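You operate a simulated robot arm through the tools that you are given. There is no shell and no other tool.

The job below is to be done with a simulated robot arm. You get a single attempt, and the scene is never put back.

Task
Latch the long clock door and rub the finger marks off its glass.
Fine: use the orange duster and put it back. What is to be rubbed or washed off counts as gone when no trace of it is left.
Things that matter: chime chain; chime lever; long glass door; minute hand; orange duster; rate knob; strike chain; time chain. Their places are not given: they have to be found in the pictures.

The check looks at the end state, three seconds after you hand in, the way a careful person would. Anything else that was tipped, shoved, dropped, spilled or broken makes it a failure.

Robot
A 7-joint arm with a two-finger parallel gripper, fixed in place. Base frame: the origin is on the floor under the middle of its stand, x ahead of it, y to its left, z up. Readings come in cm, degrees, newtons and seconds.
It reaches about 147.9 cm from its shoulder. Its first joint turns from -166.0 to 166.0 degrees. Payload 4.4 kg.
The tool frame sits at the grasp point between the pads (the TCP): z along the fingers, y along the line on which they close. The tips reach 2.3 cm beyond it. Largest opening 9.4 cm; finger width 3.8, thickness 1; the body of the gripper, 5.4 by 9.6 cm, starts 3.9 cm behind the TCP.
Orientation is that of the tool frame in the base frame, as [roll, pitch, yaw] about the fixed x, y, z axes, in that order (R = Rz(yaw) Ry(pitch) Rx(roll)). With the fingers straight down and closing along the base's y, the tool's x points along the base's -x, its y along +y and its z along -z.

Tools
- The arm moves only by the tool send_rows. Its argument "series" is a list of rows, each a list of 7 numbers: the shift along the tool's x, y, z in cm, then the turn, a rotation vector about the tool's x, y, z in rad, then the gripper command, from -1 (fully open) to 1 (shut), values between in proportion. In form: [[x, y, z, wx, wy, wz, grip], ...]. A call has 1 to 20 rows; each row is the pose to reach, as a shift and turn from the pose commanded when the call began, along the tool's axes at that moment. Rows are played at 5 a second. More than 5 cm and 8.6 degrees between two rows, or a gripper value outside its range, and nothing of the call is played. A pose out of reach is approached as far as the arm can. The call stops where the force on the tool passes 70 N (or 10 N more than at its start, if that is more) or the arm is blocked; 0.2 s more then pass. The fingers move at their own pace (about 7.2 cm/s each) and stop on an object; they squeeze with about 31 N. The grip force told is the motor's: it shows also when the fingers shut on nothing. Time passes only in rows, and 0.2 s behind the last, so rows that repeat a pose let the fingers close. It gives the time, the measured TCP pose, the force on the tool (base axes), the opening and the grip force at its end, in the units of the frame above (readings bear some noise), with the torque about the TCP (base axes, N m) and any sound that the robot's microphone picked up.
- Cameras (640 x 400 px; columns grow to the right, rows downward): "scene" is fixed at [4.04, 50.53, 151.85]; the picture's right is [-0.23, -0.97, 0.00], its down [-0.52, 0.12, -0.85] and it looks along [0.82, -0.20, -0.53] (base axes); focal length 325 px, centre (320, 200). "wrist" rides on the gripper at [8.6, 1.6, -7.4] in the tool frame; the picture's right is [-0.18, 0.98, 0.00], its down [-0.58, -0.11, -0.81] and it looks along [-0.79, -0.15, 0.59] (tool axes); focal length 243 px, centre (320, 200).
- capture(camera): a new picture of that camera. The clock stands still meanwhile.
- pixel_to_xyz(camera, pixels): for up to 12 pixels [column, row] of the newest picture of that camera ("zoom" is the newest enlarged one), the place [x, y, z] in the base frame of the surface seen there, good to about 0.2 cm, but the place of the scene camera against the robot may be out by one fixed shift of up to 1.2 cm in any direction. The clock stands still meanwhile.
- zoom(camera, box): a new picture of the part [left, top, right, bottom] of that camera's present view, enlarged. The clock stands still meanwhile.
- close_job(): hands the job in; it is judged then, once.

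Open the gripper and draw the arm clear of the work before you hand the job in, unless the task says otherwise.

The tools are called after ">>>" as name(argument=value, ...) on one line, values as JSON. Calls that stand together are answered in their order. send_rows: Moves the arm, as the interface text tells. Its arguments: {"type":"object","properties":{"series":{"type":"array"}},"required":["series"]} The other tools are called the same way: capture (camera) takes a picture; pixel_to_xyz (camera, pixels) gives the place of the surface under pixels of a picture; zoom (camera, box) takes an enlarged picture of a part of a camera's view; close_job () hands the job in.

At the start:

```text
t: 0.0
ee_pos: [68.39, 2.39, 127.77]
ee_rot: [-180.0, -0.1, 179.9]
ft_force: [0.5, 0.8, 0.1]
wrist_torque: [-0.03, 0.01, 0.0]
opening: 9.38
finger_force: 0.1
```

scene: 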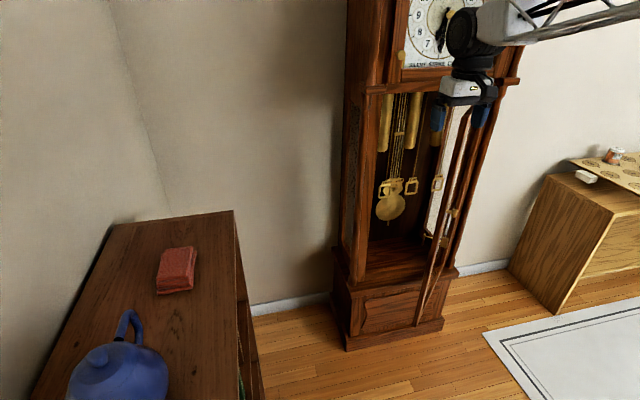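
wrist: 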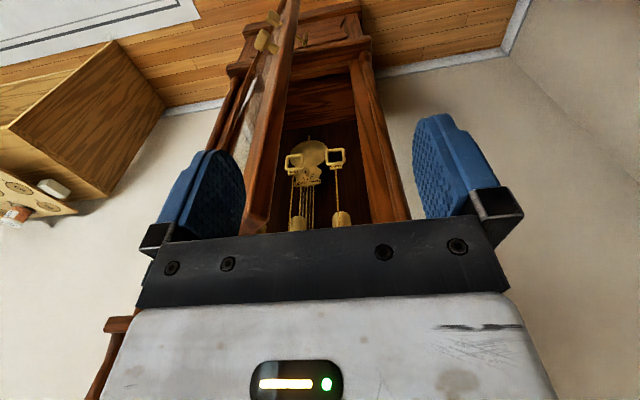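

The scene picture shows the clock with its long door standing open around (450,200), a red block-like thing at (176,270) and a small thing at (615,155). I zoom into several parts to find the duster, the latch and the marks.

>>> zoom(camera="scene", box=[330, 60, 530, 360])

>>> zoom(camera="scene", box=[500, 120, 640, 220])

>>> zoom(camera="scene", box=[40, 200, 280, 400])

>>> zoom(camera="scene", box=[340, 0, 540, 120])

```text
1.33 times, centred on (430, 210) of scene
```

zoom: 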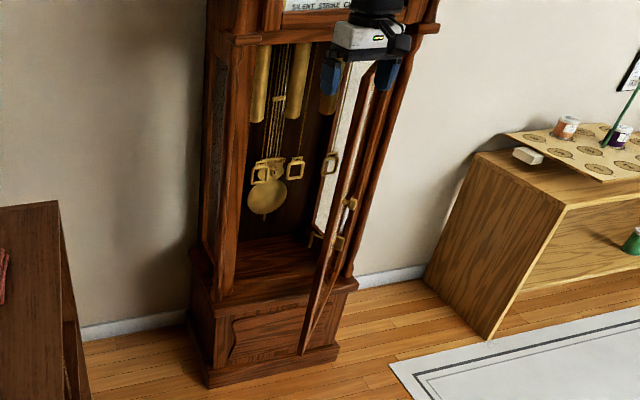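

```text
4.00 times, centred on (570, 170) of scene
```

zoom: 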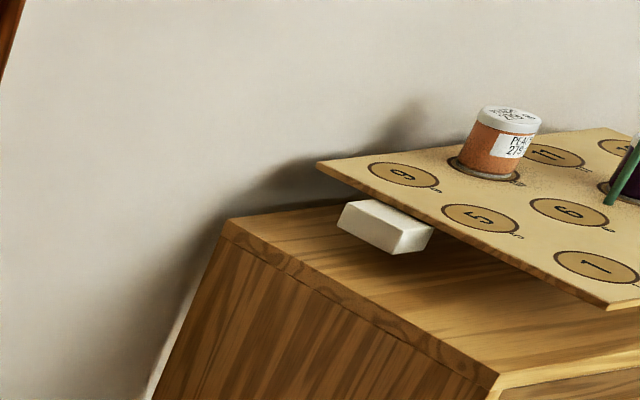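

```text
2.00 times, centred on (160, 300) of scene
```

zoom: 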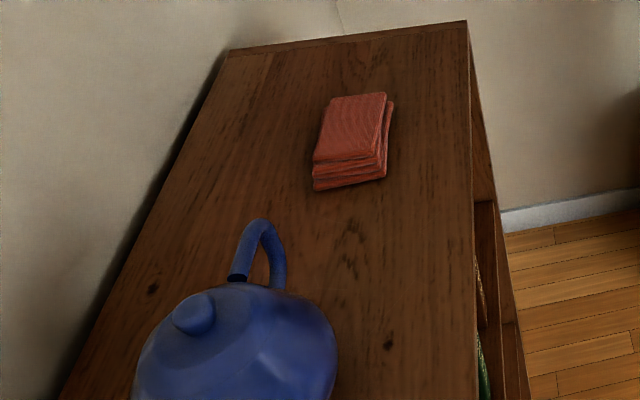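

```text
3.20 times, centred on (440, 60) of scene
```

zoom: 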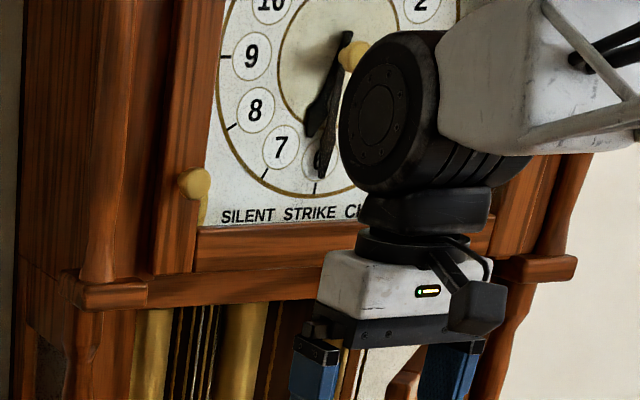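

The reddish folded cloth at scene (176,270) is likely the orange duster, lying on the left sideboard. I measure its corners and the clock's and the door's main points.

>>> zoom(camera="scene", box=[130, 230, 226, 310])

>>> pixel_to_xyz(camera="scene", pixels=[[165, 250], [195, 247], [157, 285], [192, 283], [175, 262], [157, 293], [192, 289], [234, 212], [120, 222], [230, 290], [176, 310], [215, 240]])

>>> pixel_to_xyz(camera="scene", pixels=[[450, 225], [440, 240], [455, 212], [417, 322], [433, 270], [470, 115], [345, 275], [350, 200], [460, 270], [478, 190], [437, 183], [352, 290]])

```text
5.00 times, centred on (178, 270) of scene
```

zoom: 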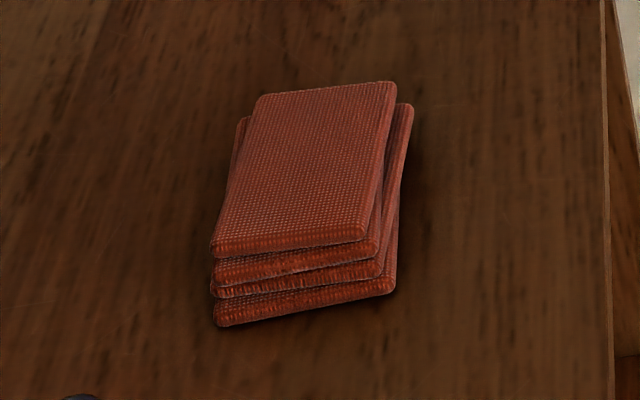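

```text
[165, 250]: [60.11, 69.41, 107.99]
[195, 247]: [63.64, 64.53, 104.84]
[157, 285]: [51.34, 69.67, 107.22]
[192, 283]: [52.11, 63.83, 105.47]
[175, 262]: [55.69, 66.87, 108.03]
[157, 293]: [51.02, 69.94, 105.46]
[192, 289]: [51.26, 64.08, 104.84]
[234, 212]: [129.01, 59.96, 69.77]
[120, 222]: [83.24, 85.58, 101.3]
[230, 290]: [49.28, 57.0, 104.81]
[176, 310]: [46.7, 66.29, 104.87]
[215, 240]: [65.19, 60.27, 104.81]
```

```text
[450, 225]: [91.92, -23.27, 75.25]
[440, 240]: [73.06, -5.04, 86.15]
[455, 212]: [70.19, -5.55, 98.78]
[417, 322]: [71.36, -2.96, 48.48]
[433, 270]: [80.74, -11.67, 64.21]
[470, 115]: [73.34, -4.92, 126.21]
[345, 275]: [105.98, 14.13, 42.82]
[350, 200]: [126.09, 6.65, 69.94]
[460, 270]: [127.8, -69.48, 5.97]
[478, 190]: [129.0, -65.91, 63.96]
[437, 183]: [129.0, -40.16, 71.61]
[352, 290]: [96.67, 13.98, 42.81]
```

The door's free edge stands near (71,-4), hinged on the right of the case, and brass fittings show near scene (455,212) and (440,240). I zoom both cameras on those to understand the latch.

>>> zoom(camera="scene", box=[400, 160, 496, 220])

>>> zoom(camera="scene", box=[400, 200, 496, 260])

>>> zoom(camera="wrist", box=[200, 0, 420, 140])

>>> zoom(camera="wrist", box=[240, 100, 400, 240])

```text
6.67 times, centred on (448, 190) of scene
```

zoom: 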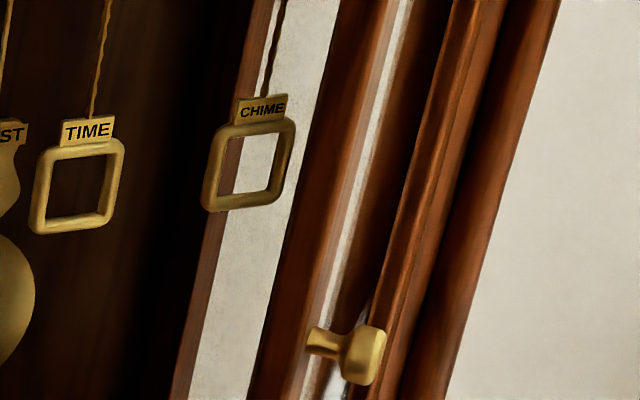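

```text
6.67 times, centred on (448, 230) of scene
```

zoom: 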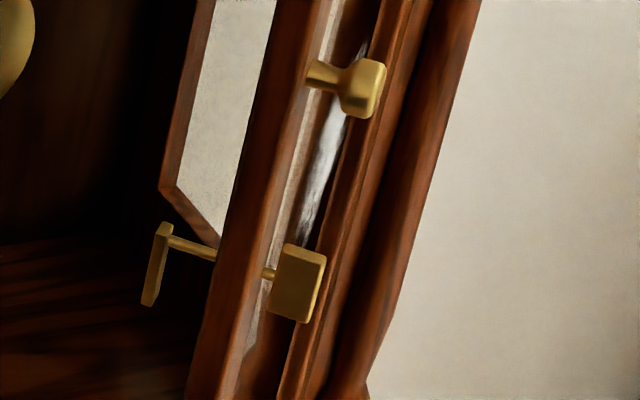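

```text
2.86 times, centred on (310, 70) of wrist
```

zoom: 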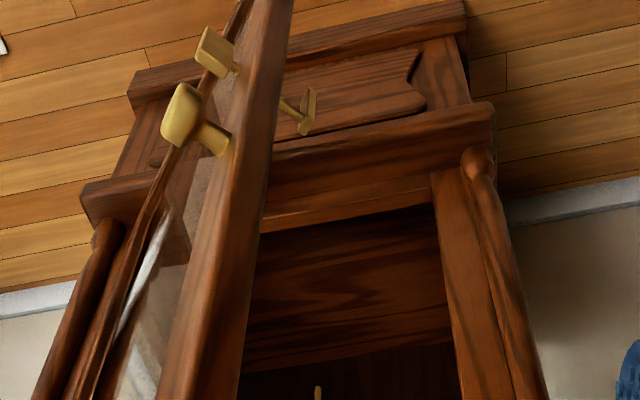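

```text
2.86 times, centred on (320, 170) of wrist
```

zoom: 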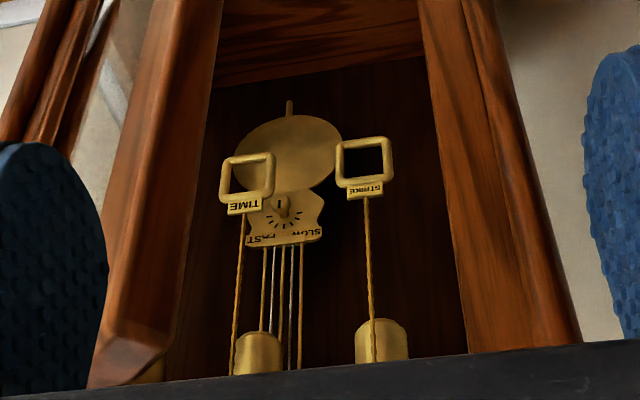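

The door carries a pull knob and, below it, a brass turn-latch whose inner tongue hangs down. The gripper is close to the door edge, so I first draw it straight back 25 cm and look again.

>>> send_rows(series=[[4, 0, 0, 0, 0, 0, -1], [8, 0, 0, 0, 0, 0, -1], [12, 0, 0, 0, 0, 0, -1], [16, 0, 0, 0, 0, 0, -1], [20, 0, 0, 0, 0, 0, -1], [25, 0, 0, 0, 0, 0, -1]])

>>> capture(camera="wrist")

>>> capture(camera="scene")

```text
t: 1.4
ee_pos: [43.34, 2.32, 127.88]
ee_rot: [-179.9, -0.1, 180.0]
ft_force: [-0.1, -0.1, -0.4]
wrist_torque: [-0.02, -0.02, 0.01]
opening: 9.41
finger_force: 0.0
```

```text
taken
```

wrist: 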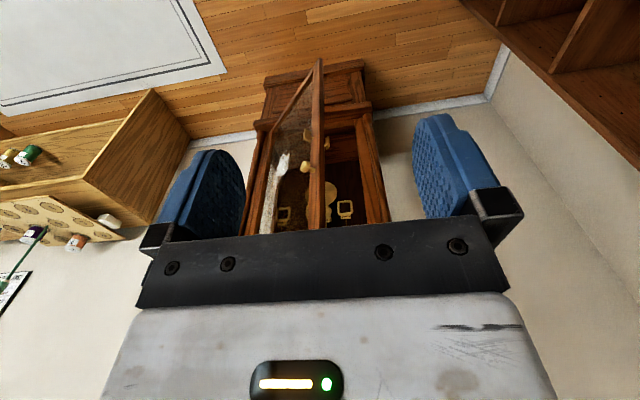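

```text
taken
```

scene: 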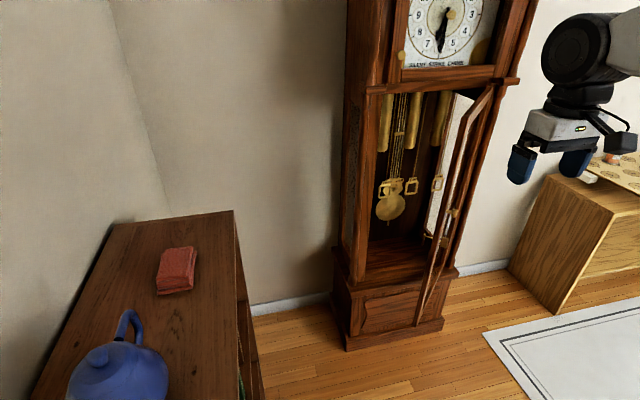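

Clear view now; the door's outer glass shows at wrist (290,160). I zoom there in both cameras.

>>> zoom(camera="wrist", box=[230, 50, 410, 240])

>>> zoom(camera="scene", box=[410, 80, 500, 220])

>>> pixel_to_xyz(camera="wrist", pixels=[[320, 70], [316, 200], [305, 168], [308, 135], [325, 145], [275, 120], [262, 220], [252, 200], [372, 150], [388, 215], [345, 208], [284, 214]])

```text
2.11 times, centred on (320, 145) of wrist
```

zoom: 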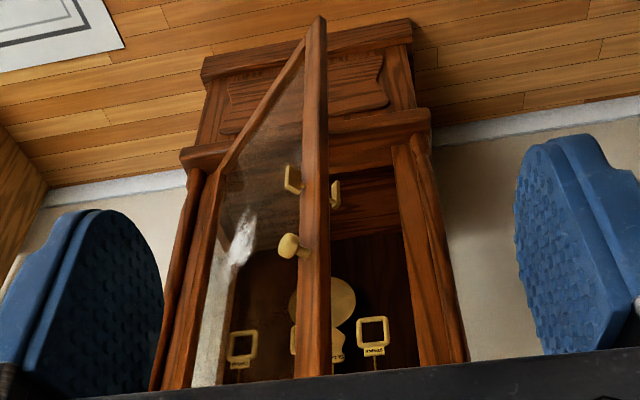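

```text
2.86 times, centred on (455, 150) of scene
```

zoom: 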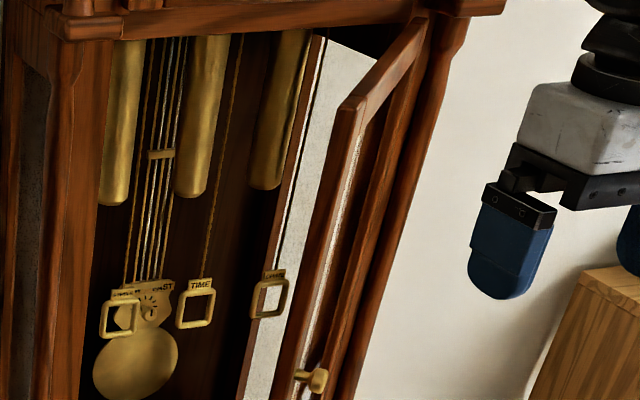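

```text
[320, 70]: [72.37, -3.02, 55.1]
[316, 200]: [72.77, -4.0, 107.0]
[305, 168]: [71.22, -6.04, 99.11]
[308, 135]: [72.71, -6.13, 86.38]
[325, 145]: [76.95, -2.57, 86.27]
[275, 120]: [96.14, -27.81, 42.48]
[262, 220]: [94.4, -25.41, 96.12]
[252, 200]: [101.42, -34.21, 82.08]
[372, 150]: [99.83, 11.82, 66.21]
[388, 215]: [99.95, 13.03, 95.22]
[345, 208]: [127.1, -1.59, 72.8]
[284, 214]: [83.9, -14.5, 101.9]
```

A white smear shows on the door glass near wrist (284,162). I swing the arm to the right and yaw about 50° so the wrist camera faces the outer side of the glass.

>>> send_rows(series=[[-0.2, -4, 1.6, 0, 0, -0.09, -1], [-0.4, -8, 3.2, 0, 0, -0.18, -1], [-0.6, -12, 4.8, 0, 0, -0.27, -1], [-0.8, -16, 6.4, 0, 0, -0.36, -1], [-1.0, -20, 8, 0, 0, -0.45, -1], [-1.2, -24, 9.6, 0, 0, -0.54, -1], [-1.4, -28, 11.2, 0, 0, -0.63, -1], [-1.5, -32, 12.8, 0, 0, -0.72, -1], [-1.6, -36, 14.4, 0, 0, -0.81, -1], [-1.7, -38, 15.9, 0, 0, -0.9, -1]])

>>> capture(camera="wrist")

```text
t: 3.6
ee_pos: [45.69, -34.87, 112.31]
ee_rot: [-179.5, 0.0, -127.2]
ft_force: [0.4, -0.5, -0.3]
wrist_torque: [-0.04, -0.01, -0.02]
opening: 9.39
finger_force: 0.1
```

```text
taken
```

wrist: 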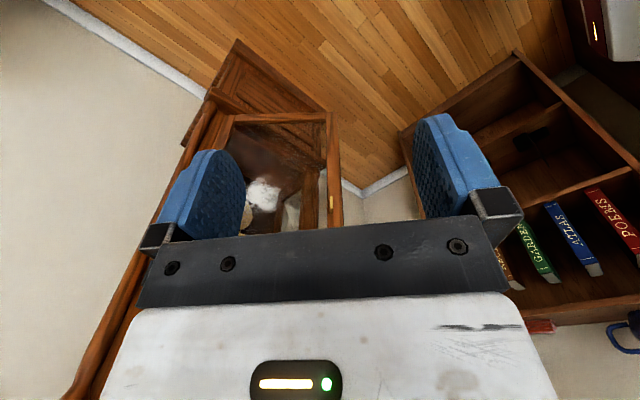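

The smear is seen face-on at wrist (263,193). I tilt the tool forward about 24° to bring more of the glass into the picture.

>>> send_rows(series=[[0, 0, 0, 0, -0.14, 0, -1], [0, 0, 0, 0, -0.28, 0, -1], [0, 0, 0, 0, -0.42, 0, -1], [0, 0, 0, 0, -0.42, 0, -1]])

>>> capture(camera="wrist")

>>> zoom(camera="wrist", box=[180, 60, 400, 240])

```text
t: 4.8
ee_pos: [49.5, -29.38, 112.22]
ee_rot: [-179.6, 24.1, -120.4]
ft_force: [0.8, 0.3, -0.7]
wrist_torque: [0.01, 0.02, -0.03]
opening: 9.39
finger_force: 0.1
stopped in row 4: the arm was blocked; the commanded pose is now the measured one
```

```text
taken
```

wrist: 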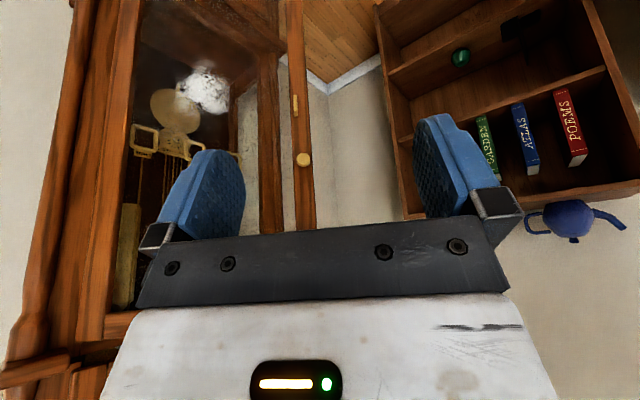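

```text
2.22 times, centred on (290, 150) of wrist
```

zoom: 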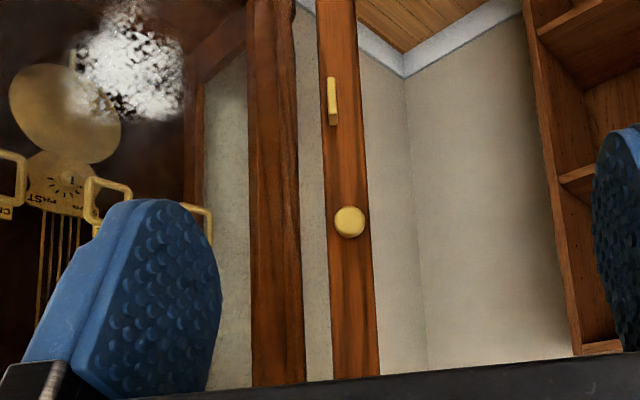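

The arm reported being blocked with almost no force, likely a joint limit. I check with the scene camera and measure the door and smear from this view.

>>> capture(camera="scene")

>>> pixel_to_xyz(camera="wrist", pixels=[[203, 90], [185, 90], [215, 105], [303, 160], [295, 105], [286, 100], [302, 200], [296, 20], [305, 220], [245, 175], [120, 100], [205, 70]])

```text
taken
```

scene: 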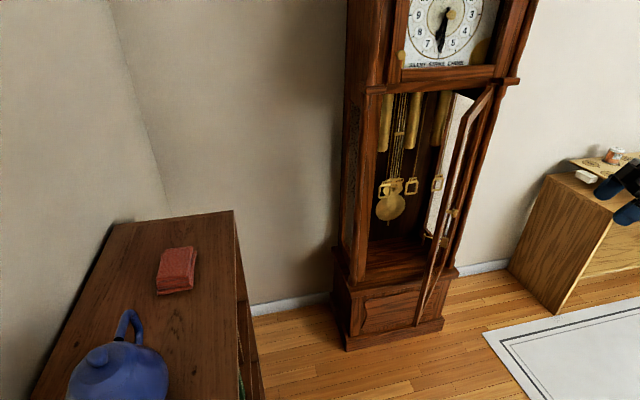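

```text
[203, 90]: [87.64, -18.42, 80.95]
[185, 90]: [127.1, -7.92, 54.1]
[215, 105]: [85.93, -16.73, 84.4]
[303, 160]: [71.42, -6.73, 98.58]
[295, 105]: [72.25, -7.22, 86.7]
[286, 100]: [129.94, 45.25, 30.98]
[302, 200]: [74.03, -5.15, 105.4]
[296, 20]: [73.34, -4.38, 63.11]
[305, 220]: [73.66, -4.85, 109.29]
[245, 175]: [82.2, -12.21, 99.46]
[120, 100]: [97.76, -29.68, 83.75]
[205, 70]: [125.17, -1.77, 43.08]
```

I zoom closely on the smear to see its full extent and whether other faint marks exist.

>>> zoom(camera="wrist", box=[150, 30, 260, 130])

>>> zoom(camera="wrist", box=[120, 0, 300, 110])

```text
4.00 times, centred on (205, 80) of wrist
```

zoom: 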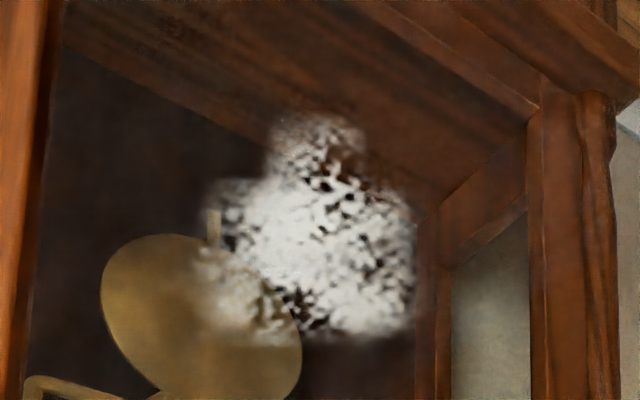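

```text
3.56 times, centred on (210, 55) of wrist
```

zoom: 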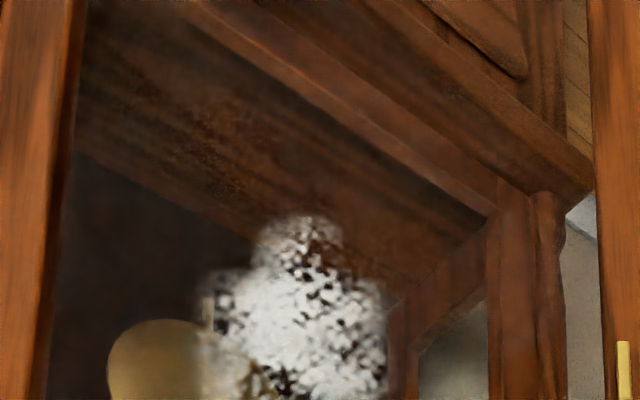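

There is one white blot, spanning about (200-415, 110-345) in the close zoom. I retake that zoom and measure points across it and on the door frame.

>>> zoom(camera="wrist", box=[150, 30, 260, 130])

>>> pixel_to_xyz(camera="zoom", pixels=[[270, 240], [380, 230], [380, 310], [230, 300], [230, 210], [315, 130], [290, 150], [350, 140], [300, 250], [400, 320], [350, 320], [250, 320]])

>>> pixel_to_xyz(camera="zoom", pixels=[[210, 200], [405, 220], [310, 118], [270, 130], [360, 130], [205, 260], [210, 330], [410, 330], [280, 340], [340, 340], [20, 200], [40, 300]])

```text
4.00 times, centred on (205, 80) of wrist
```

zoom: 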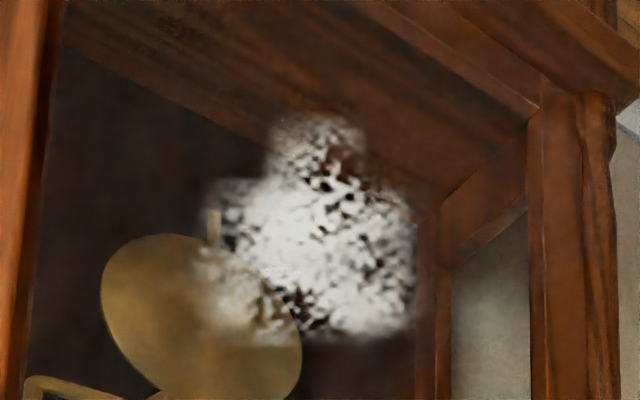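

```text
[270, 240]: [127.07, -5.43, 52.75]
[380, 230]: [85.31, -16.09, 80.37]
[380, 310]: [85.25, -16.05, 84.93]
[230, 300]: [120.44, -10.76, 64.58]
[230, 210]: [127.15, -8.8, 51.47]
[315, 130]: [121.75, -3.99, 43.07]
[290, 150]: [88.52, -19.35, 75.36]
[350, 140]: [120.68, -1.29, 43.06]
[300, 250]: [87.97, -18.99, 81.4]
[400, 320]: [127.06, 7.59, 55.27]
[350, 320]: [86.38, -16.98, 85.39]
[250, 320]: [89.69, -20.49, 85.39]
```

```text
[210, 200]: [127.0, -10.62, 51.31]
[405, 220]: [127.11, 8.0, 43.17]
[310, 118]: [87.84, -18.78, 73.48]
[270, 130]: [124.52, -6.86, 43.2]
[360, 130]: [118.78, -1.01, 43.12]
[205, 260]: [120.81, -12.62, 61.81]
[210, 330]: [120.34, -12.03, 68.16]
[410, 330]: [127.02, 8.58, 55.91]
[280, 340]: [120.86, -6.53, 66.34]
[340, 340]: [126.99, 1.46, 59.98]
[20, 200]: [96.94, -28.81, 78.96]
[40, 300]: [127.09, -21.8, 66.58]
```

The smear lies on the door's glass plane (about x+y=69, door 45° open), z≈73–87. Before moving again I check why the arm was blocked, looking at the scene's right edge near (610,180).

>>> zoom(camera="scene", box=[520, 120, 640, 300])

>>> pixel_to_xyz(camera="scene", pixels=[[615, 156], [587, 177], [556, 180], [630, 180], [612, 212], [580, 250], [552, 312], [600, 190], [630, 215], [500, 270], [486, 335], [520, 380]])

```text
2.22 times, centred on (580, 210) of scene
```

zoom: 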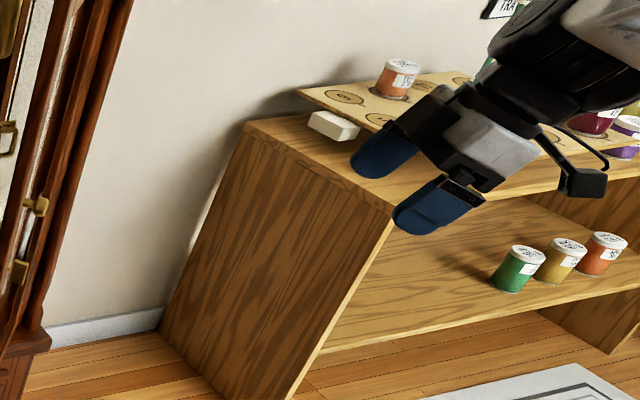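

```text
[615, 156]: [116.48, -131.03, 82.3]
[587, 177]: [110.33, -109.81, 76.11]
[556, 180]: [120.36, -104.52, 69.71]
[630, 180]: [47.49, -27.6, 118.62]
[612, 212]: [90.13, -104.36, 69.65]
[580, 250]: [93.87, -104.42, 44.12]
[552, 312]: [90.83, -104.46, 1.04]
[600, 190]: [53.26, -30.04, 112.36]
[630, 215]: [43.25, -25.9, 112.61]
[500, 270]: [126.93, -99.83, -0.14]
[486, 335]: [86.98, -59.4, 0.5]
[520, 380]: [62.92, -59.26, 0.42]
```

The chest is far away, so the block was only a joint limit. I swing back toward the front of the clock, turning the heading from 60° to 30° and watch the readings.

>>> send_rows(series=[[-2.5, 1.03, 1.12, 0.0427, 0, 0.0956, -1], [-5.0, 2.05, 2.23, 0.0855, 0, 0.191, -1], [-7.5, 3.08, 3.35, 0.128, 0, 0.287, -1], [-10.0, 4.1, 4.46, 0.171, 0, 0.382, -1], [-12.49, 5.13, 5.58, 0.2137, 0, 0.478, -1], [-12.49, 5.13, 5.58, 0.2137, 0, 0.478, -1]])

```text
t: 6.2
ee_pos: [51.95, -15.29, 112.3]
ee_rot: [-179.7, 24.3, -150.9]
ft_force: [-0.3, -0.5, 0.6]
wrist_torque: [-0.04, 0.0, -0.01]
opening: 9.42
finger_force: 0.1
```

The pose was followed well. Now I tilt the tool to horizontal (heading about 29°), shut the fingers and approach to about 7 cm off the door stile at z 107.

>>> send_rows(series=[[-1.48, -0.22, 1.31, 0, -0.1274, 0, 1], [-2.95, -0.44, 2.62, 0, -0.2549, 0, 1], [-4.43, -0.67, 3.94, 0, -0.3823, 0, 1], [-5.9, -0.89, 5.25, 0, -0.5098, 0, 1], [-7.38, -1.11, 6.56, 0, -0.6372, 0, 1], [-8.85, -1.33, 7.87, 0, -0.7647, 0, 1], [-10.33, -1.56, 9.19, 0, -0.8921, 0, 1], [-11.8, -1.78, 10.5, 0, -1.0196, 0, 1], [-13.28, -2.0, 11.81, 0, -1.147, 0, 1], [-13.28, -2.0, 11.81, 0, -1.147, 0, 1]])

>>> capture(camera="wrist")

>>> capture(camera="scene")

```text
t: 8.4
ee_pos: [67.75, -8.85, 107.02]
ee_rot: [-82.5, 89.8, -53.3]
ft_force: [0.3, 0.1, -0.5]
wrist_torque: [0.02, -0.01, 0.05]
opening: 0.0
finger_force: 31.4
```

```text
taken
```

wrist: 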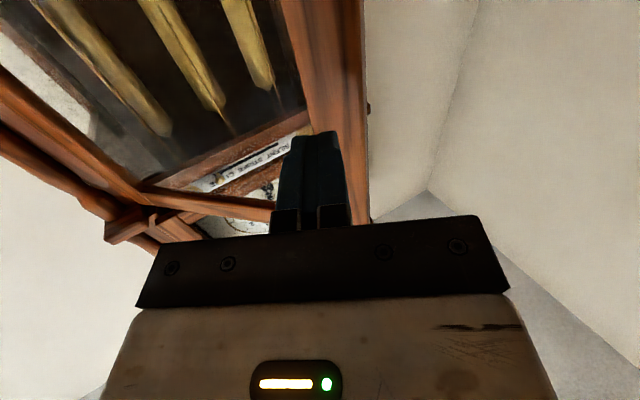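

```text
taken
```

scene: 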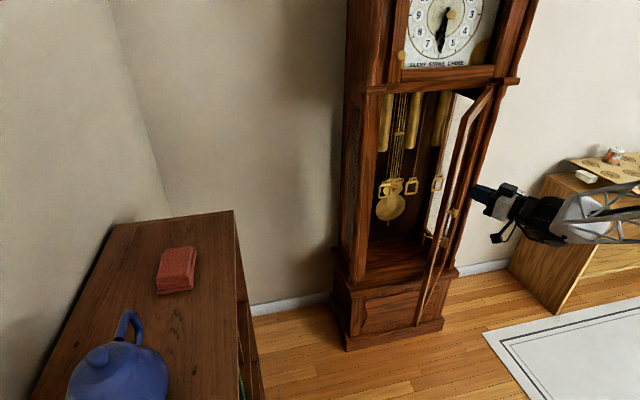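

The closed fingers are about 7 cm from the free stile (wrist 335,200). I push the stile slowly along its arc to roughly 18° open, then look.

>>> send_rows(series=[[0, 0, 2.5, 0, 0, 0, 1], [0, 0, 5.08, 0, 0, 0, 1], [0, 0.29, 6.43, 0.0175, 0, 0, 1], [0, 0.61, 7.77, 0.035, 0, 0, 1], [0, 0.92, 9.12, 0.0525, 0, 0, 1], [0, 1.23, 10.46, 0.07, 0, 0, 1], [0, 1.35, 11.84, 0.092, 0, 0, 1], [0, 1.48, 13.23, 0.113, 0, 0, 1], [0, 1.6, 14.61, 0.135, 0, 0, 1], [0, 1.72, 15.99, 0.157, 0, 0, 1], [0, 1.61, 17.39, 0.179, 0, 0, 1], [0, 1.49, 18.78, 0.2, 0, 0, 1], [0, 1.38, 20.18, 0.222, 0, 0, 1], [0, 1.26, 21.57, 0.244, 0, 0, 1]])

>>> capture(camera="scene")

>>> capture(camera="wrist")

```text
t: 11.4
ee_pos: [85.99, 2.9, 106.96]
ee_rot: [-78.4, 89.7, -63.4]
ft_force: [0.0, -0.1, -0.2]
wrist_torque: [-0.02, -0.03, 0.0]
opening: 0.01
finger_force: 31.3
```

```text
taken
```

scene: 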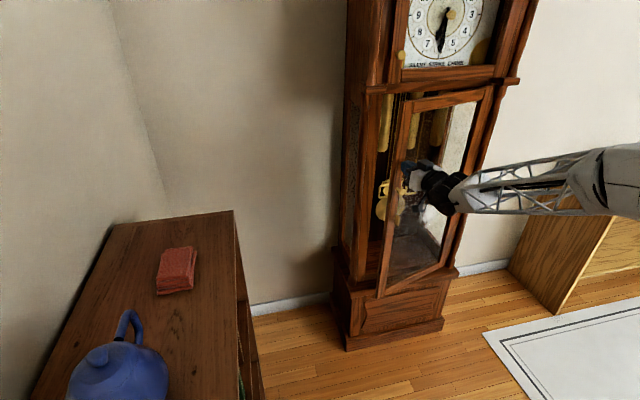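

```text
taken
```

wrist: 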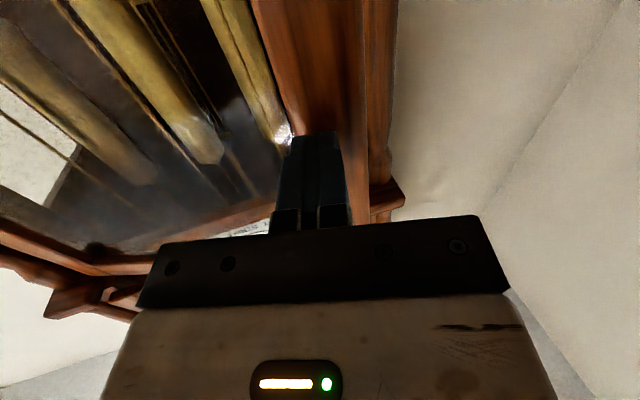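

The door follows well. A whitish spot shows at wrist (285,130) beside the fingertips, so I zoom in on it and on the latch region.

>>> zoom(camera="wrist", box=[220, 80, 380, 180])

>>> zoom(camera="scene", box=[360, 80, 500, 310])

>>> pixel_to_xyz(camera="wrist", pixels=[[284, 130], [320, 100], [350, 60], [380, 100], [345, 150], [360, 190], [388, 195], [300, 120]])

```text
4.00 times, centred on (300, 130) of wrist
```

zoom: 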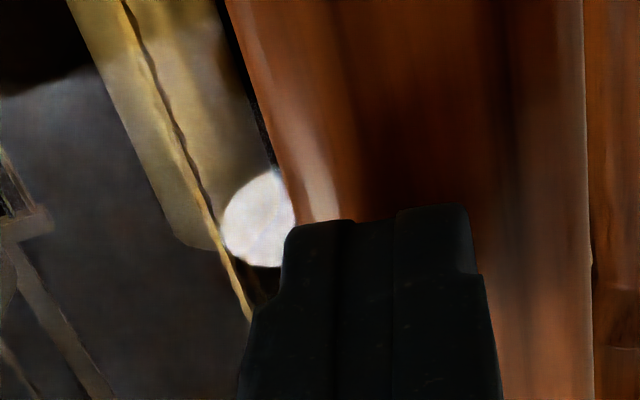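

```text
1.74 times, centred on (430, 195) of scene
```

zoom: 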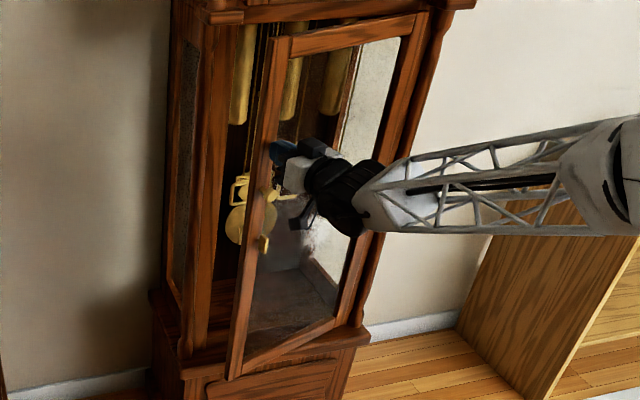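

```text
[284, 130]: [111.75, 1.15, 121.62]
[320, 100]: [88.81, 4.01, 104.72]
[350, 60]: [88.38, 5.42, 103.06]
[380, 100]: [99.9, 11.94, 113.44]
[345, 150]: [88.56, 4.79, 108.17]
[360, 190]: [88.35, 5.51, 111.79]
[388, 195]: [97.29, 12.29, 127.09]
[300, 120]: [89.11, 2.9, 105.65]
```

The white spot is only a lamp reflection. I continue pushing the stile to the closed position, slowing near the end (face expected at x≈99).

>>> send_rows(series=[[0, 0.03, 1.35, 0.022, 0, 0, 1], [0, 0.05, 2.7, 0.044, 0, 0, 1], [0, 0.08, 4.05, 0.066, 0, 0, 1], [0, 0.1, 5.41, 0.087, 0, 0, 1], [0, -0.07, 6.68, 0.11, 0, 0, 1], [0, -0.23, 7.95, 0.134, 0, 0, 1], [0, -0.4, 9.21, 0.157, 0, 0, 1], [0, -0.52, 9.8, 0.163, 0, 0, 1], [0, -0.65, 10.4, 0.169, 0, 0, 1], [0, -0.77, 10.97, 0.175, 0, 0, 1]])

>>> capture(camera="scene")

>>> capture(camera="wrist")

```text
t: 13.6
ee_pos: [96.34, 2.58, 107.12]
ee_rot: [-147.0, 89.5, -139.6]
ft_force: [0.4, 0.7, 0.4]
wrist_torque: [-0.04, -0.01, -0.01]
opening: 0.0
finger_force: 31.0
out of reach, approached as far as the arm can: row 6, 7, 8, 9, 10
```

```text
taken
```

scene: 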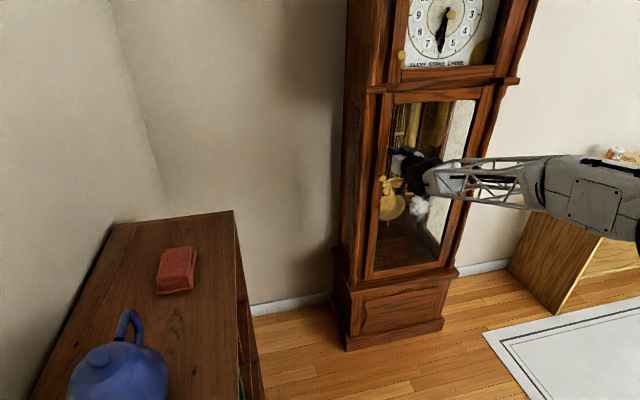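

```text
taken
```

wrist: 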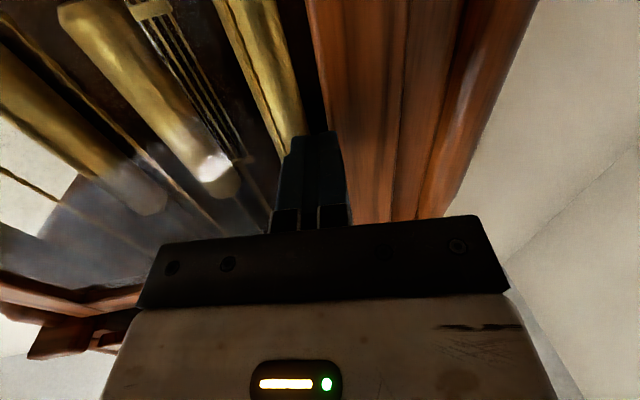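

The door looks closed now, though the arm reported reach limits in its present posture. I measure the stile and frame surfaces to see whether the door is flush.

>>> pixel_to_xyz(camera="wrist", pixels=[[340, 40], [380, 60], [360, 150], [400, 150], [425, 100], [395, 40], [350, 110], [385, 190], [410, 60], [370, 100]])

>>> zoom(camera="scene", box=[350, 80, 490, 300])

>>> zoom(camera="wrist", box=[250, 0, 540, 220])

```text
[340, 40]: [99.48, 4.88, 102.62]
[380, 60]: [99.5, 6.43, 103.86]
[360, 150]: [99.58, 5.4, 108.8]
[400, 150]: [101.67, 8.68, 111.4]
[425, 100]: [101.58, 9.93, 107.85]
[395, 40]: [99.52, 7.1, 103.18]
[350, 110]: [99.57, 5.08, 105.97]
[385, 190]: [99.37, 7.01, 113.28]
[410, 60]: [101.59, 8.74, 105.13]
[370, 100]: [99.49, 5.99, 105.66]
```

```text
1.82 times, centred on (420, 190) of scene
```

zoom: 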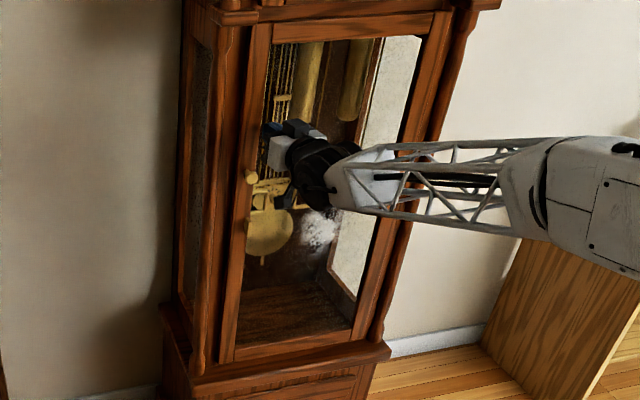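

```text
1.82 times, centred on (395, 110) of wrist
```

zoom: 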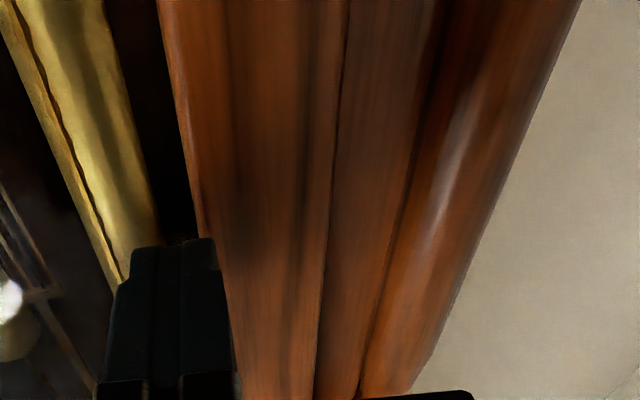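

The door face is at a uniform x≈99.5, flush over the frame, so it is closed but not yet latched. I back the gripper straight off 25 cm to look at the latch and recover a better arm posture.

>>> send_rows(series=[[0, 0, -2, 0, 0, 0, 1], [0, 0, -5, 0, 0, 0, 1], [0, 0, -9, 0, 0, 0, 1], [0, 0, -13, 0, 0, 0, 1], [0, 0, -17, 0, 0, 0, 1], [0, 0, -21, 0, 0, 0, 1], [0, 0, -25, 0, 0, 0, 1], [0, 0, -25, 0, 0, 0, 1]])

>>> capture(camera="scene")

>>> capture(camera="wrist")

```text
t: 15.4
ee_pos: [71.38, -0.56, 107.45]
ee_rot: [-102.2, 89.7, -96.5]
ft_force: [0.3, -0.6, 0.3]
wrist_torque: [0.01, -0.04, -0.02]
opening: 0.01
finger_force: 31.0
out of reach, approached as far as the arm can: row 1, 2, 3, 4, 5, 6, 7, 8
```

```text
taken
```

scene: 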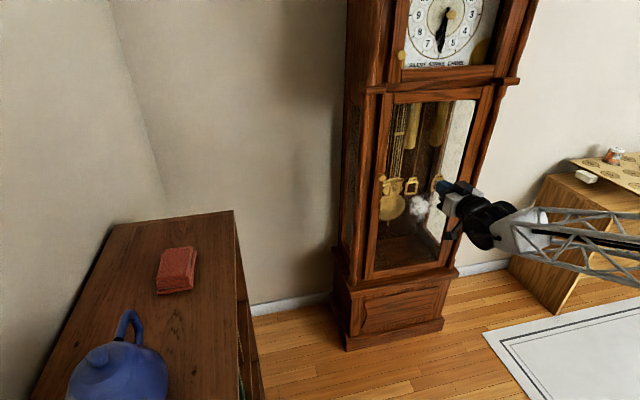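

```text
taken
```

wrist: 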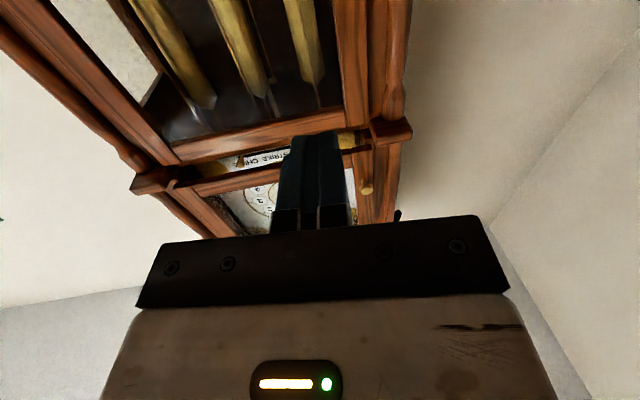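

The arm keeps reporting a reach limit at this heading, so I measure points along the forearm to understand its posture.

>>> pixel_to_xyz(camera="scene", pixels=[[460, 195], [485, 225], [520, 225], [545, 215], [600, 222], [580, 260], [635, 232], [632, 265]])

>>> zoom(camera="scene", box=[430, 130, 640, 300])

```text
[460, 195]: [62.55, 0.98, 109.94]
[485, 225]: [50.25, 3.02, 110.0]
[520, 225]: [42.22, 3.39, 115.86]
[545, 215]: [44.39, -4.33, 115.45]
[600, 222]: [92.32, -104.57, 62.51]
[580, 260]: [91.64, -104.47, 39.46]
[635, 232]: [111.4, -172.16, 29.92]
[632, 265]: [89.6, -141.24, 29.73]
```

```text
2.35 times, centred on (535, 215) of scene
```

zoom: 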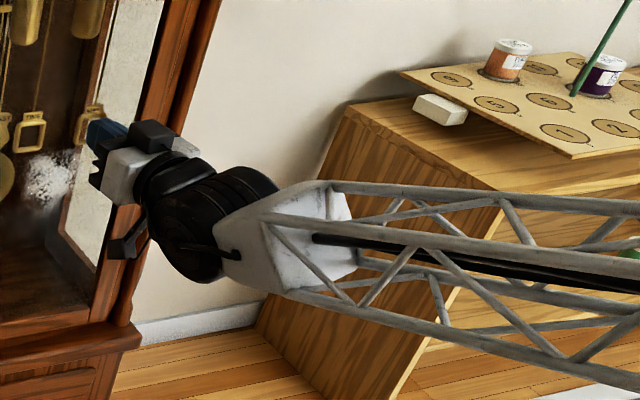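

I measure the forearm truss itself on this zoomed picture.

>>> pixel_to_xyz(camera="zoom", pixels=[[400, 186], [500, 195], [600, 206], [400, 322], [500, 350], [600, 380], [380, 247], [450, 260], [600, 287], [290, 240], [240, 220], [635, 392]])

```text
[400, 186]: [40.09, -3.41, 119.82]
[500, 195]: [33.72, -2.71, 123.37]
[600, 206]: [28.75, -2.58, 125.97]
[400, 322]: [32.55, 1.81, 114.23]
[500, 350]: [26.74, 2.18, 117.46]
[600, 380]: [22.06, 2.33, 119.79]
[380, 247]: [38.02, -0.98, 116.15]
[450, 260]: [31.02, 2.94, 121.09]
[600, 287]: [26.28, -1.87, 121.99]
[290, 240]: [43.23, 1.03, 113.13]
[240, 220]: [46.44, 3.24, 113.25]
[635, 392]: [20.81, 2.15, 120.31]
```

The forearm lies in the plane y≈0, and the limit looks like a flipped wrist roll joint near its stop. I retrace my path (heading 29°, then tip the tool back down) to unwind the wrist.

>>> send_rows(series=[[0.02, -2.76, -1.28, -0.105, 0, 0, 1], [0.05, -5.53, -2.56, -0.21, 0, 0, 1], [0.07, -8.3, -3.85, -0.314, 0, 0, 1], [0.1, -11.06, -5.13, -0.419, 0, 0, 1], [0.1, -11.06, -5.13, -0.419, 0, 0, 1]])

>>> send_rows(series=[[-0.59, 0.22, -1.89, 0, 0.1274, 0, 1], [-1.18, 0.44, -3.77, 0, 0.2549, 0, 1], [-1.77, 0.66, -5.66, 0, 0.3823, 0, 1], [-2.36, 0.88, -7.55, 0, 0.5098, 0, 1], [-2.94, 1.09, -9.43, 0, 0.6372, 0, 1], [-3.53, 1.31, -11.32, 0, 0.7647, 0, 1], [-4.12, 1.53, -13.21, 0, 0.8921, 0, 1], [-4.71, 1.75, -15.09, 0, 1.0196, 0, 1], [-5.3, 1.97, -16.98, 0, 1.147, 0, 1], [-5.3, 1.97, -16.98, 0, 1.147, 0, 1]])

```text
t: 16.6
ee_pos: [67.23, -12.0, 107.38]
ee_rot: [-98.6, 89.7, -69.6]
ft_force: [0.1, 0.1, -0.6]
wrist_torque: [0.02, -0.02, -0.01]
opening: 0.02
finger_force: 30.6
```

```text
t: 18.8
ee_pos: [51.64, -18.44, 112.57]
ee_rot: [-179.7, 24.3, -150.8]
ft_force: [-0.1, -0.7, -1.3]
wrist_torque: [-0.02, 0.04, 0.0]
opening: 0.03
finger_force: 31.4
```

The wrist unwound fine; the commanded pose follows the measured one. Now I bring the tool to heading 0 in the plane y≈0, still tilted 24°.

>>> send_rows(series=[[-2.11, 2.92, 0.96, 0.042, 0, 0.093, 1], [-4.22, 5.84, 1.91, 0.084, 0, 0.186, 1], [-6.34, 8.76, 2.87, 0.126, 0, 0.279, 1], [-8.45, 11.68, 3.82, 0.168, 0, 0.372, 1], [-10.56, 14.6, 4.78, 0.21, 0, 0.465, 1], [-10.56, 14.6, 4.78, 0.21, 0, 0.465, 1]])

>>> capture(camera="wrist")

```text
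t: 20.2
ee_pos: [54.57, -0.06, 112.5]
ee_rot: [-179.8, 24.4, 179.9]
ft_force: [-0.7, -0.2, -0.5]
wrist_torque: [-0.01, 0.01, 0.0]
opening: 0.01
finger_force: 31.4
```

```text
taken
```

wrist: 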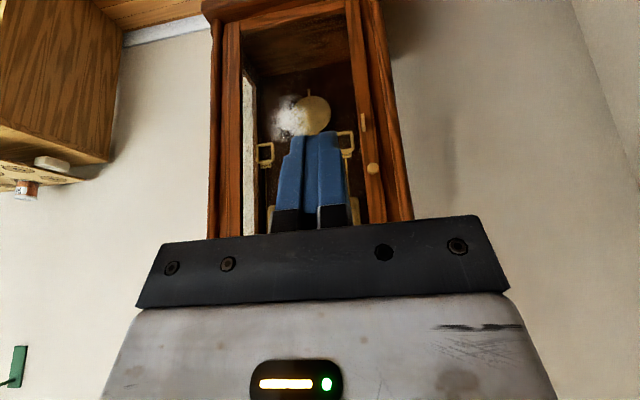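

A good front view: latch at wrist (363,122), knob at (372,168), smear at (292,117). I zoom and measure them.

>>> zoom(camera="wrist", box=[330, 90, 420, 180])

>>> zoom(camera="wrist", box=[230, 60, 370, 200])

>>> pixel_to_xyz(camera="wrist", pixels=[[363, 115], [363, 122], [363, 129], [372, 168], [357, 80], [377, 200], [228, 150], [285, 117], [300, 107], [295, 130], [290, 110], [300, 120]])

```text
4.44 times, centred on (375, 135) of wrist
```

zoom: 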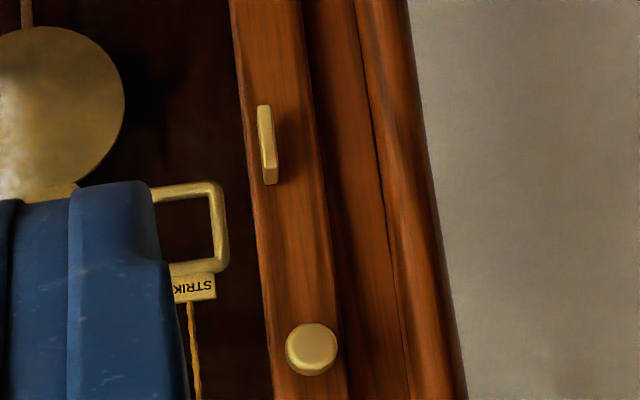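

```text
2.86 times, centred on (300, 130) of wrist
```

zoom: 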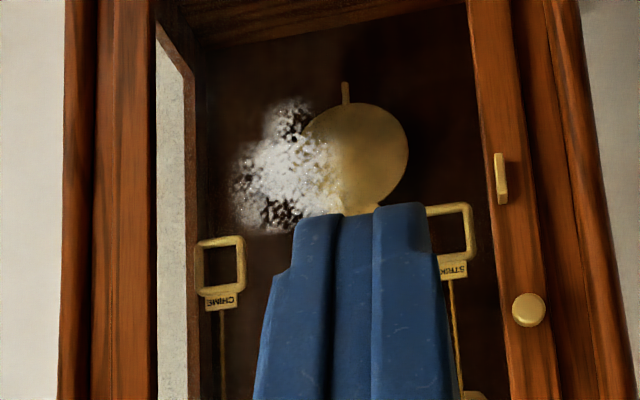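

```text
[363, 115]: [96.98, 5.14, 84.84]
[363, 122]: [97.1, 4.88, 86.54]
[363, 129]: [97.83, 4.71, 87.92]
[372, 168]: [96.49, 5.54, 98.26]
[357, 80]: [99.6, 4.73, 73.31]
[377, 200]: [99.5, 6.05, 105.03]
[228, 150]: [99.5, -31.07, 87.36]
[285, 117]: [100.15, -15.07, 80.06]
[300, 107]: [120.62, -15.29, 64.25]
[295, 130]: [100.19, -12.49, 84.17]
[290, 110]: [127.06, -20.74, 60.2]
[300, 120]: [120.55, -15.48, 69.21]
```

The latch paddle is a vertical bar, centre about (97, 5.0, 86.5), 0.9 cm thick and about 4.6 cm tall; the glass face is at x≈100.15. I now try tilting straight up to horizontal in the plane y≈0 to see whether the wrist passes.

>>> send_rows(series=[[-1.82, 0, 1.37, 0, -0.1272, 0, 1], [-3.64, 0, 2.75, 0, -0.2544, 0, 1], [-5.45, 0, 4.12, 0, -0.3817, 0, 1], [-7.27, 0, 5.49, 0, -0.5089, 0, 1], [-9.09, 0, 6.87, 0, -0.6361, 0, 1], [-10.91, 0, 8.24, 0, -0.7633, 0, 1], [-12.72, 0, 9.61, 0, -0.8906, 0, 1], [-14.54, 0, 10.99, 0, -1.0178, 0, 1], [-16.36, 0, 12.36, 0, -1.145, 0, 1], [-16.36, 0, 12.36, 0, -1.145, 0, 1]])

>>> capture(camera="scene")

```text
t: 22.4
ee_pos: [74.57, -0.07, 108.11]
ee_rot: [-75.2, 89.8, -75.4]
ft_force: [0.1, -0.2, 0.0]
wrist_torque: [0.01, 0.02, 0.03]
opening: 0.0
finger_force: 30.9
```

```text
taken
```

scene: 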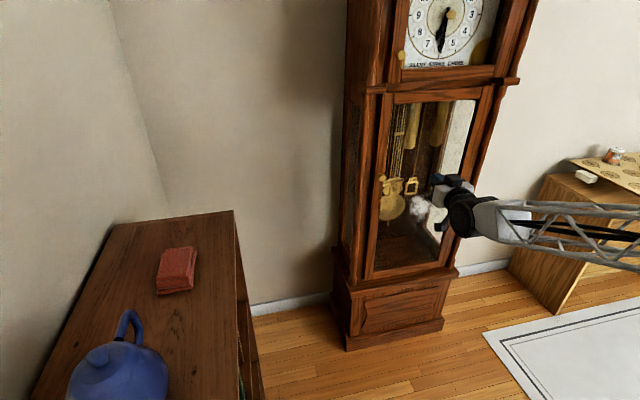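

Horizontal at heading 0 works in this wrist branch. I lower to the latch height (z 86.5, y 5), staying 13 cm off the paddle, with the fingers opened about 4 cm.

>>> send_rows(series=[[3.6, 0.84, 1.57, 0, 0, 0, 0.15], [7.2, 1.69, 3.13, 0, 0, 0, 0.15], [10.8, 2.53, 4.7, 0, 0, 0, 0.15], [14.4, 3.38, 6.27, 0, 0, 0, 0.15], [18.0, 4.22, 7.83, 0, 0, 0, 0.15], [21.6, 5.07, 9.4, 0, 0, 0, 0.15], [21.6, 5.07, 9.4, 0, 0, 0, 0.15]])

>>> capture(camera="wrist")

>>> capture(camera="scene")

```text
t: 24.0
ee_pos: [83.91, 4.83, 86.37]
ee_rot: [-88.1, 89.7, -88.2]
ft_force: [0.1, -0.1, 0.4]
wrist_torque: [-0.01, 0.01, 0.0]
opening: 3.99
finger_force: 0.0
```

```text
taken
```

wrist: 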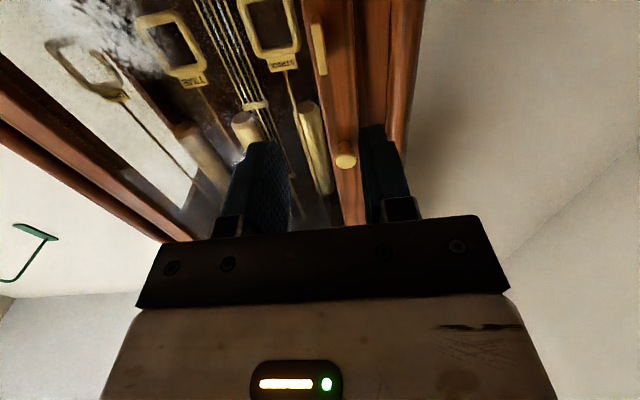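

```text
taken
```

scene: 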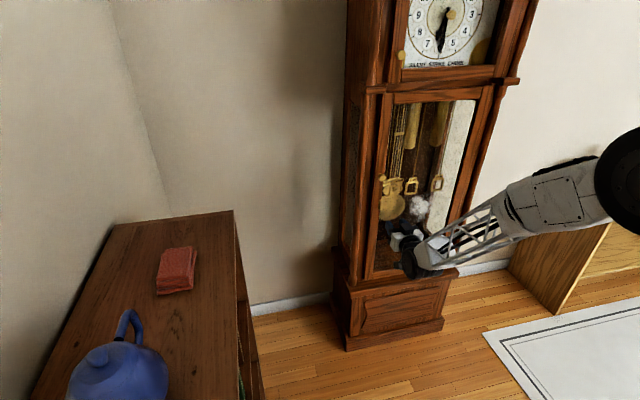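

The pose was reached without trouble. I measure the paddle from here (wrist 319,48) to aim precisely with the wrist camera.

>>> zoom(camera="wrist", box=[270, 0, 370, 100])

>>> pixel_to_xyz(camera="wrist", pixels=[[316, 30], [319, 48], [322, 66], [314, 25], [325, 73], [312, 45], [326, 48], [345, 155], [340, 30], [340, 90], [372, 40], [318, 60]])

```text
4.00 times, centred on (320, 50) of wrist
```

zoom: 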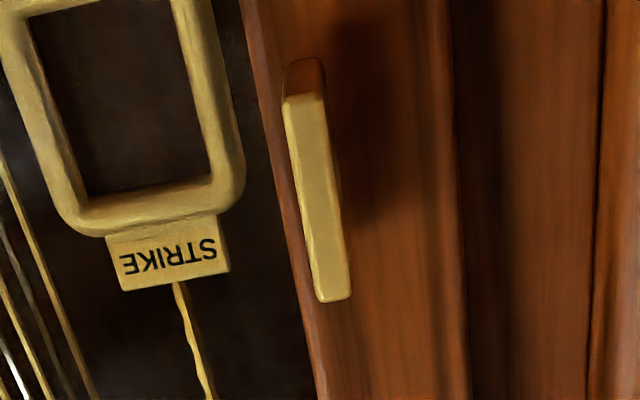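

```text
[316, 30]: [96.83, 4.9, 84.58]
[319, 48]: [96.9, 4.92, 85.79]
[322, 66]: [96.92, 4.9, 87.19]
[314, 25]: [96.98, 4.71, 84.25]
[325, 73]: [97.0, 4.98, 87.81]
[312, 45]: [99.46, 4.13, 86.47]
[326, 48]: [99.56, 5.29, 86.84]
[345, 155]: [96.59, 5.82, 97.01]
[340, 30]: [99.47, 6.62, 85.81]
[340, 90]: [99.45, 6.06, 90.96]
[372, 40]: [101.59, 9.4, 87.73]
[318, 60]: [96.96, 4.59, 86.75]
```

Paddle centre measures (96.9, 4.9, 86.1), fitting the fingers. I advance so the tips stop about 0.5 cm short of the door, then close on the paddle.

>>> send_rows(series=[[0.1, 0.02, 3, 0, 0, 0, 0.15], [0.2, 0.05, 6, 0, 0, 0, 0.15], [0.27, 0.07, 8.5, 0, 0, 0, 0.15], [0.27, 0.07, 10.5, 0, 0, 0, 0.15], [0.27, 0.07, 11.8, 0, 0, 0, 0.15], [0.27, 0.07, 12.7, 0, 0, 0, 0.15], [0.27, 0.07, 12.7, 0, 0, 0, 0.15]])

>>> capture(camera="wrist")

```text
t: 25.6
ee_pos: [96.64, 4.72, 86.22]
ee_rot: [-86.9, 89.7, -87.2]
ft_force: [-0.1, 0.0, 0.2]
wrist_torque: [0.02, -0.01, -0.01]
opening: 3.97
finger_force: 0.1
```

```text
taken
```

wrist: 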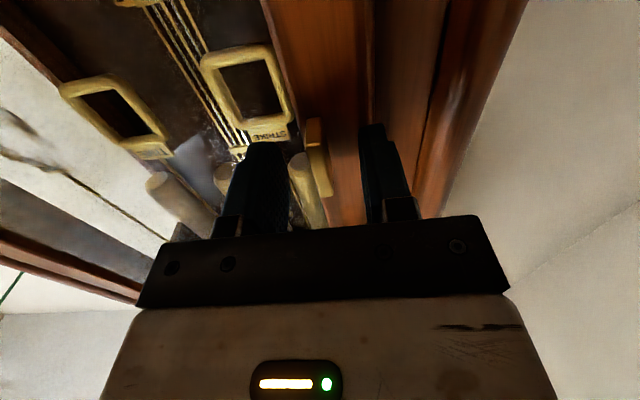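

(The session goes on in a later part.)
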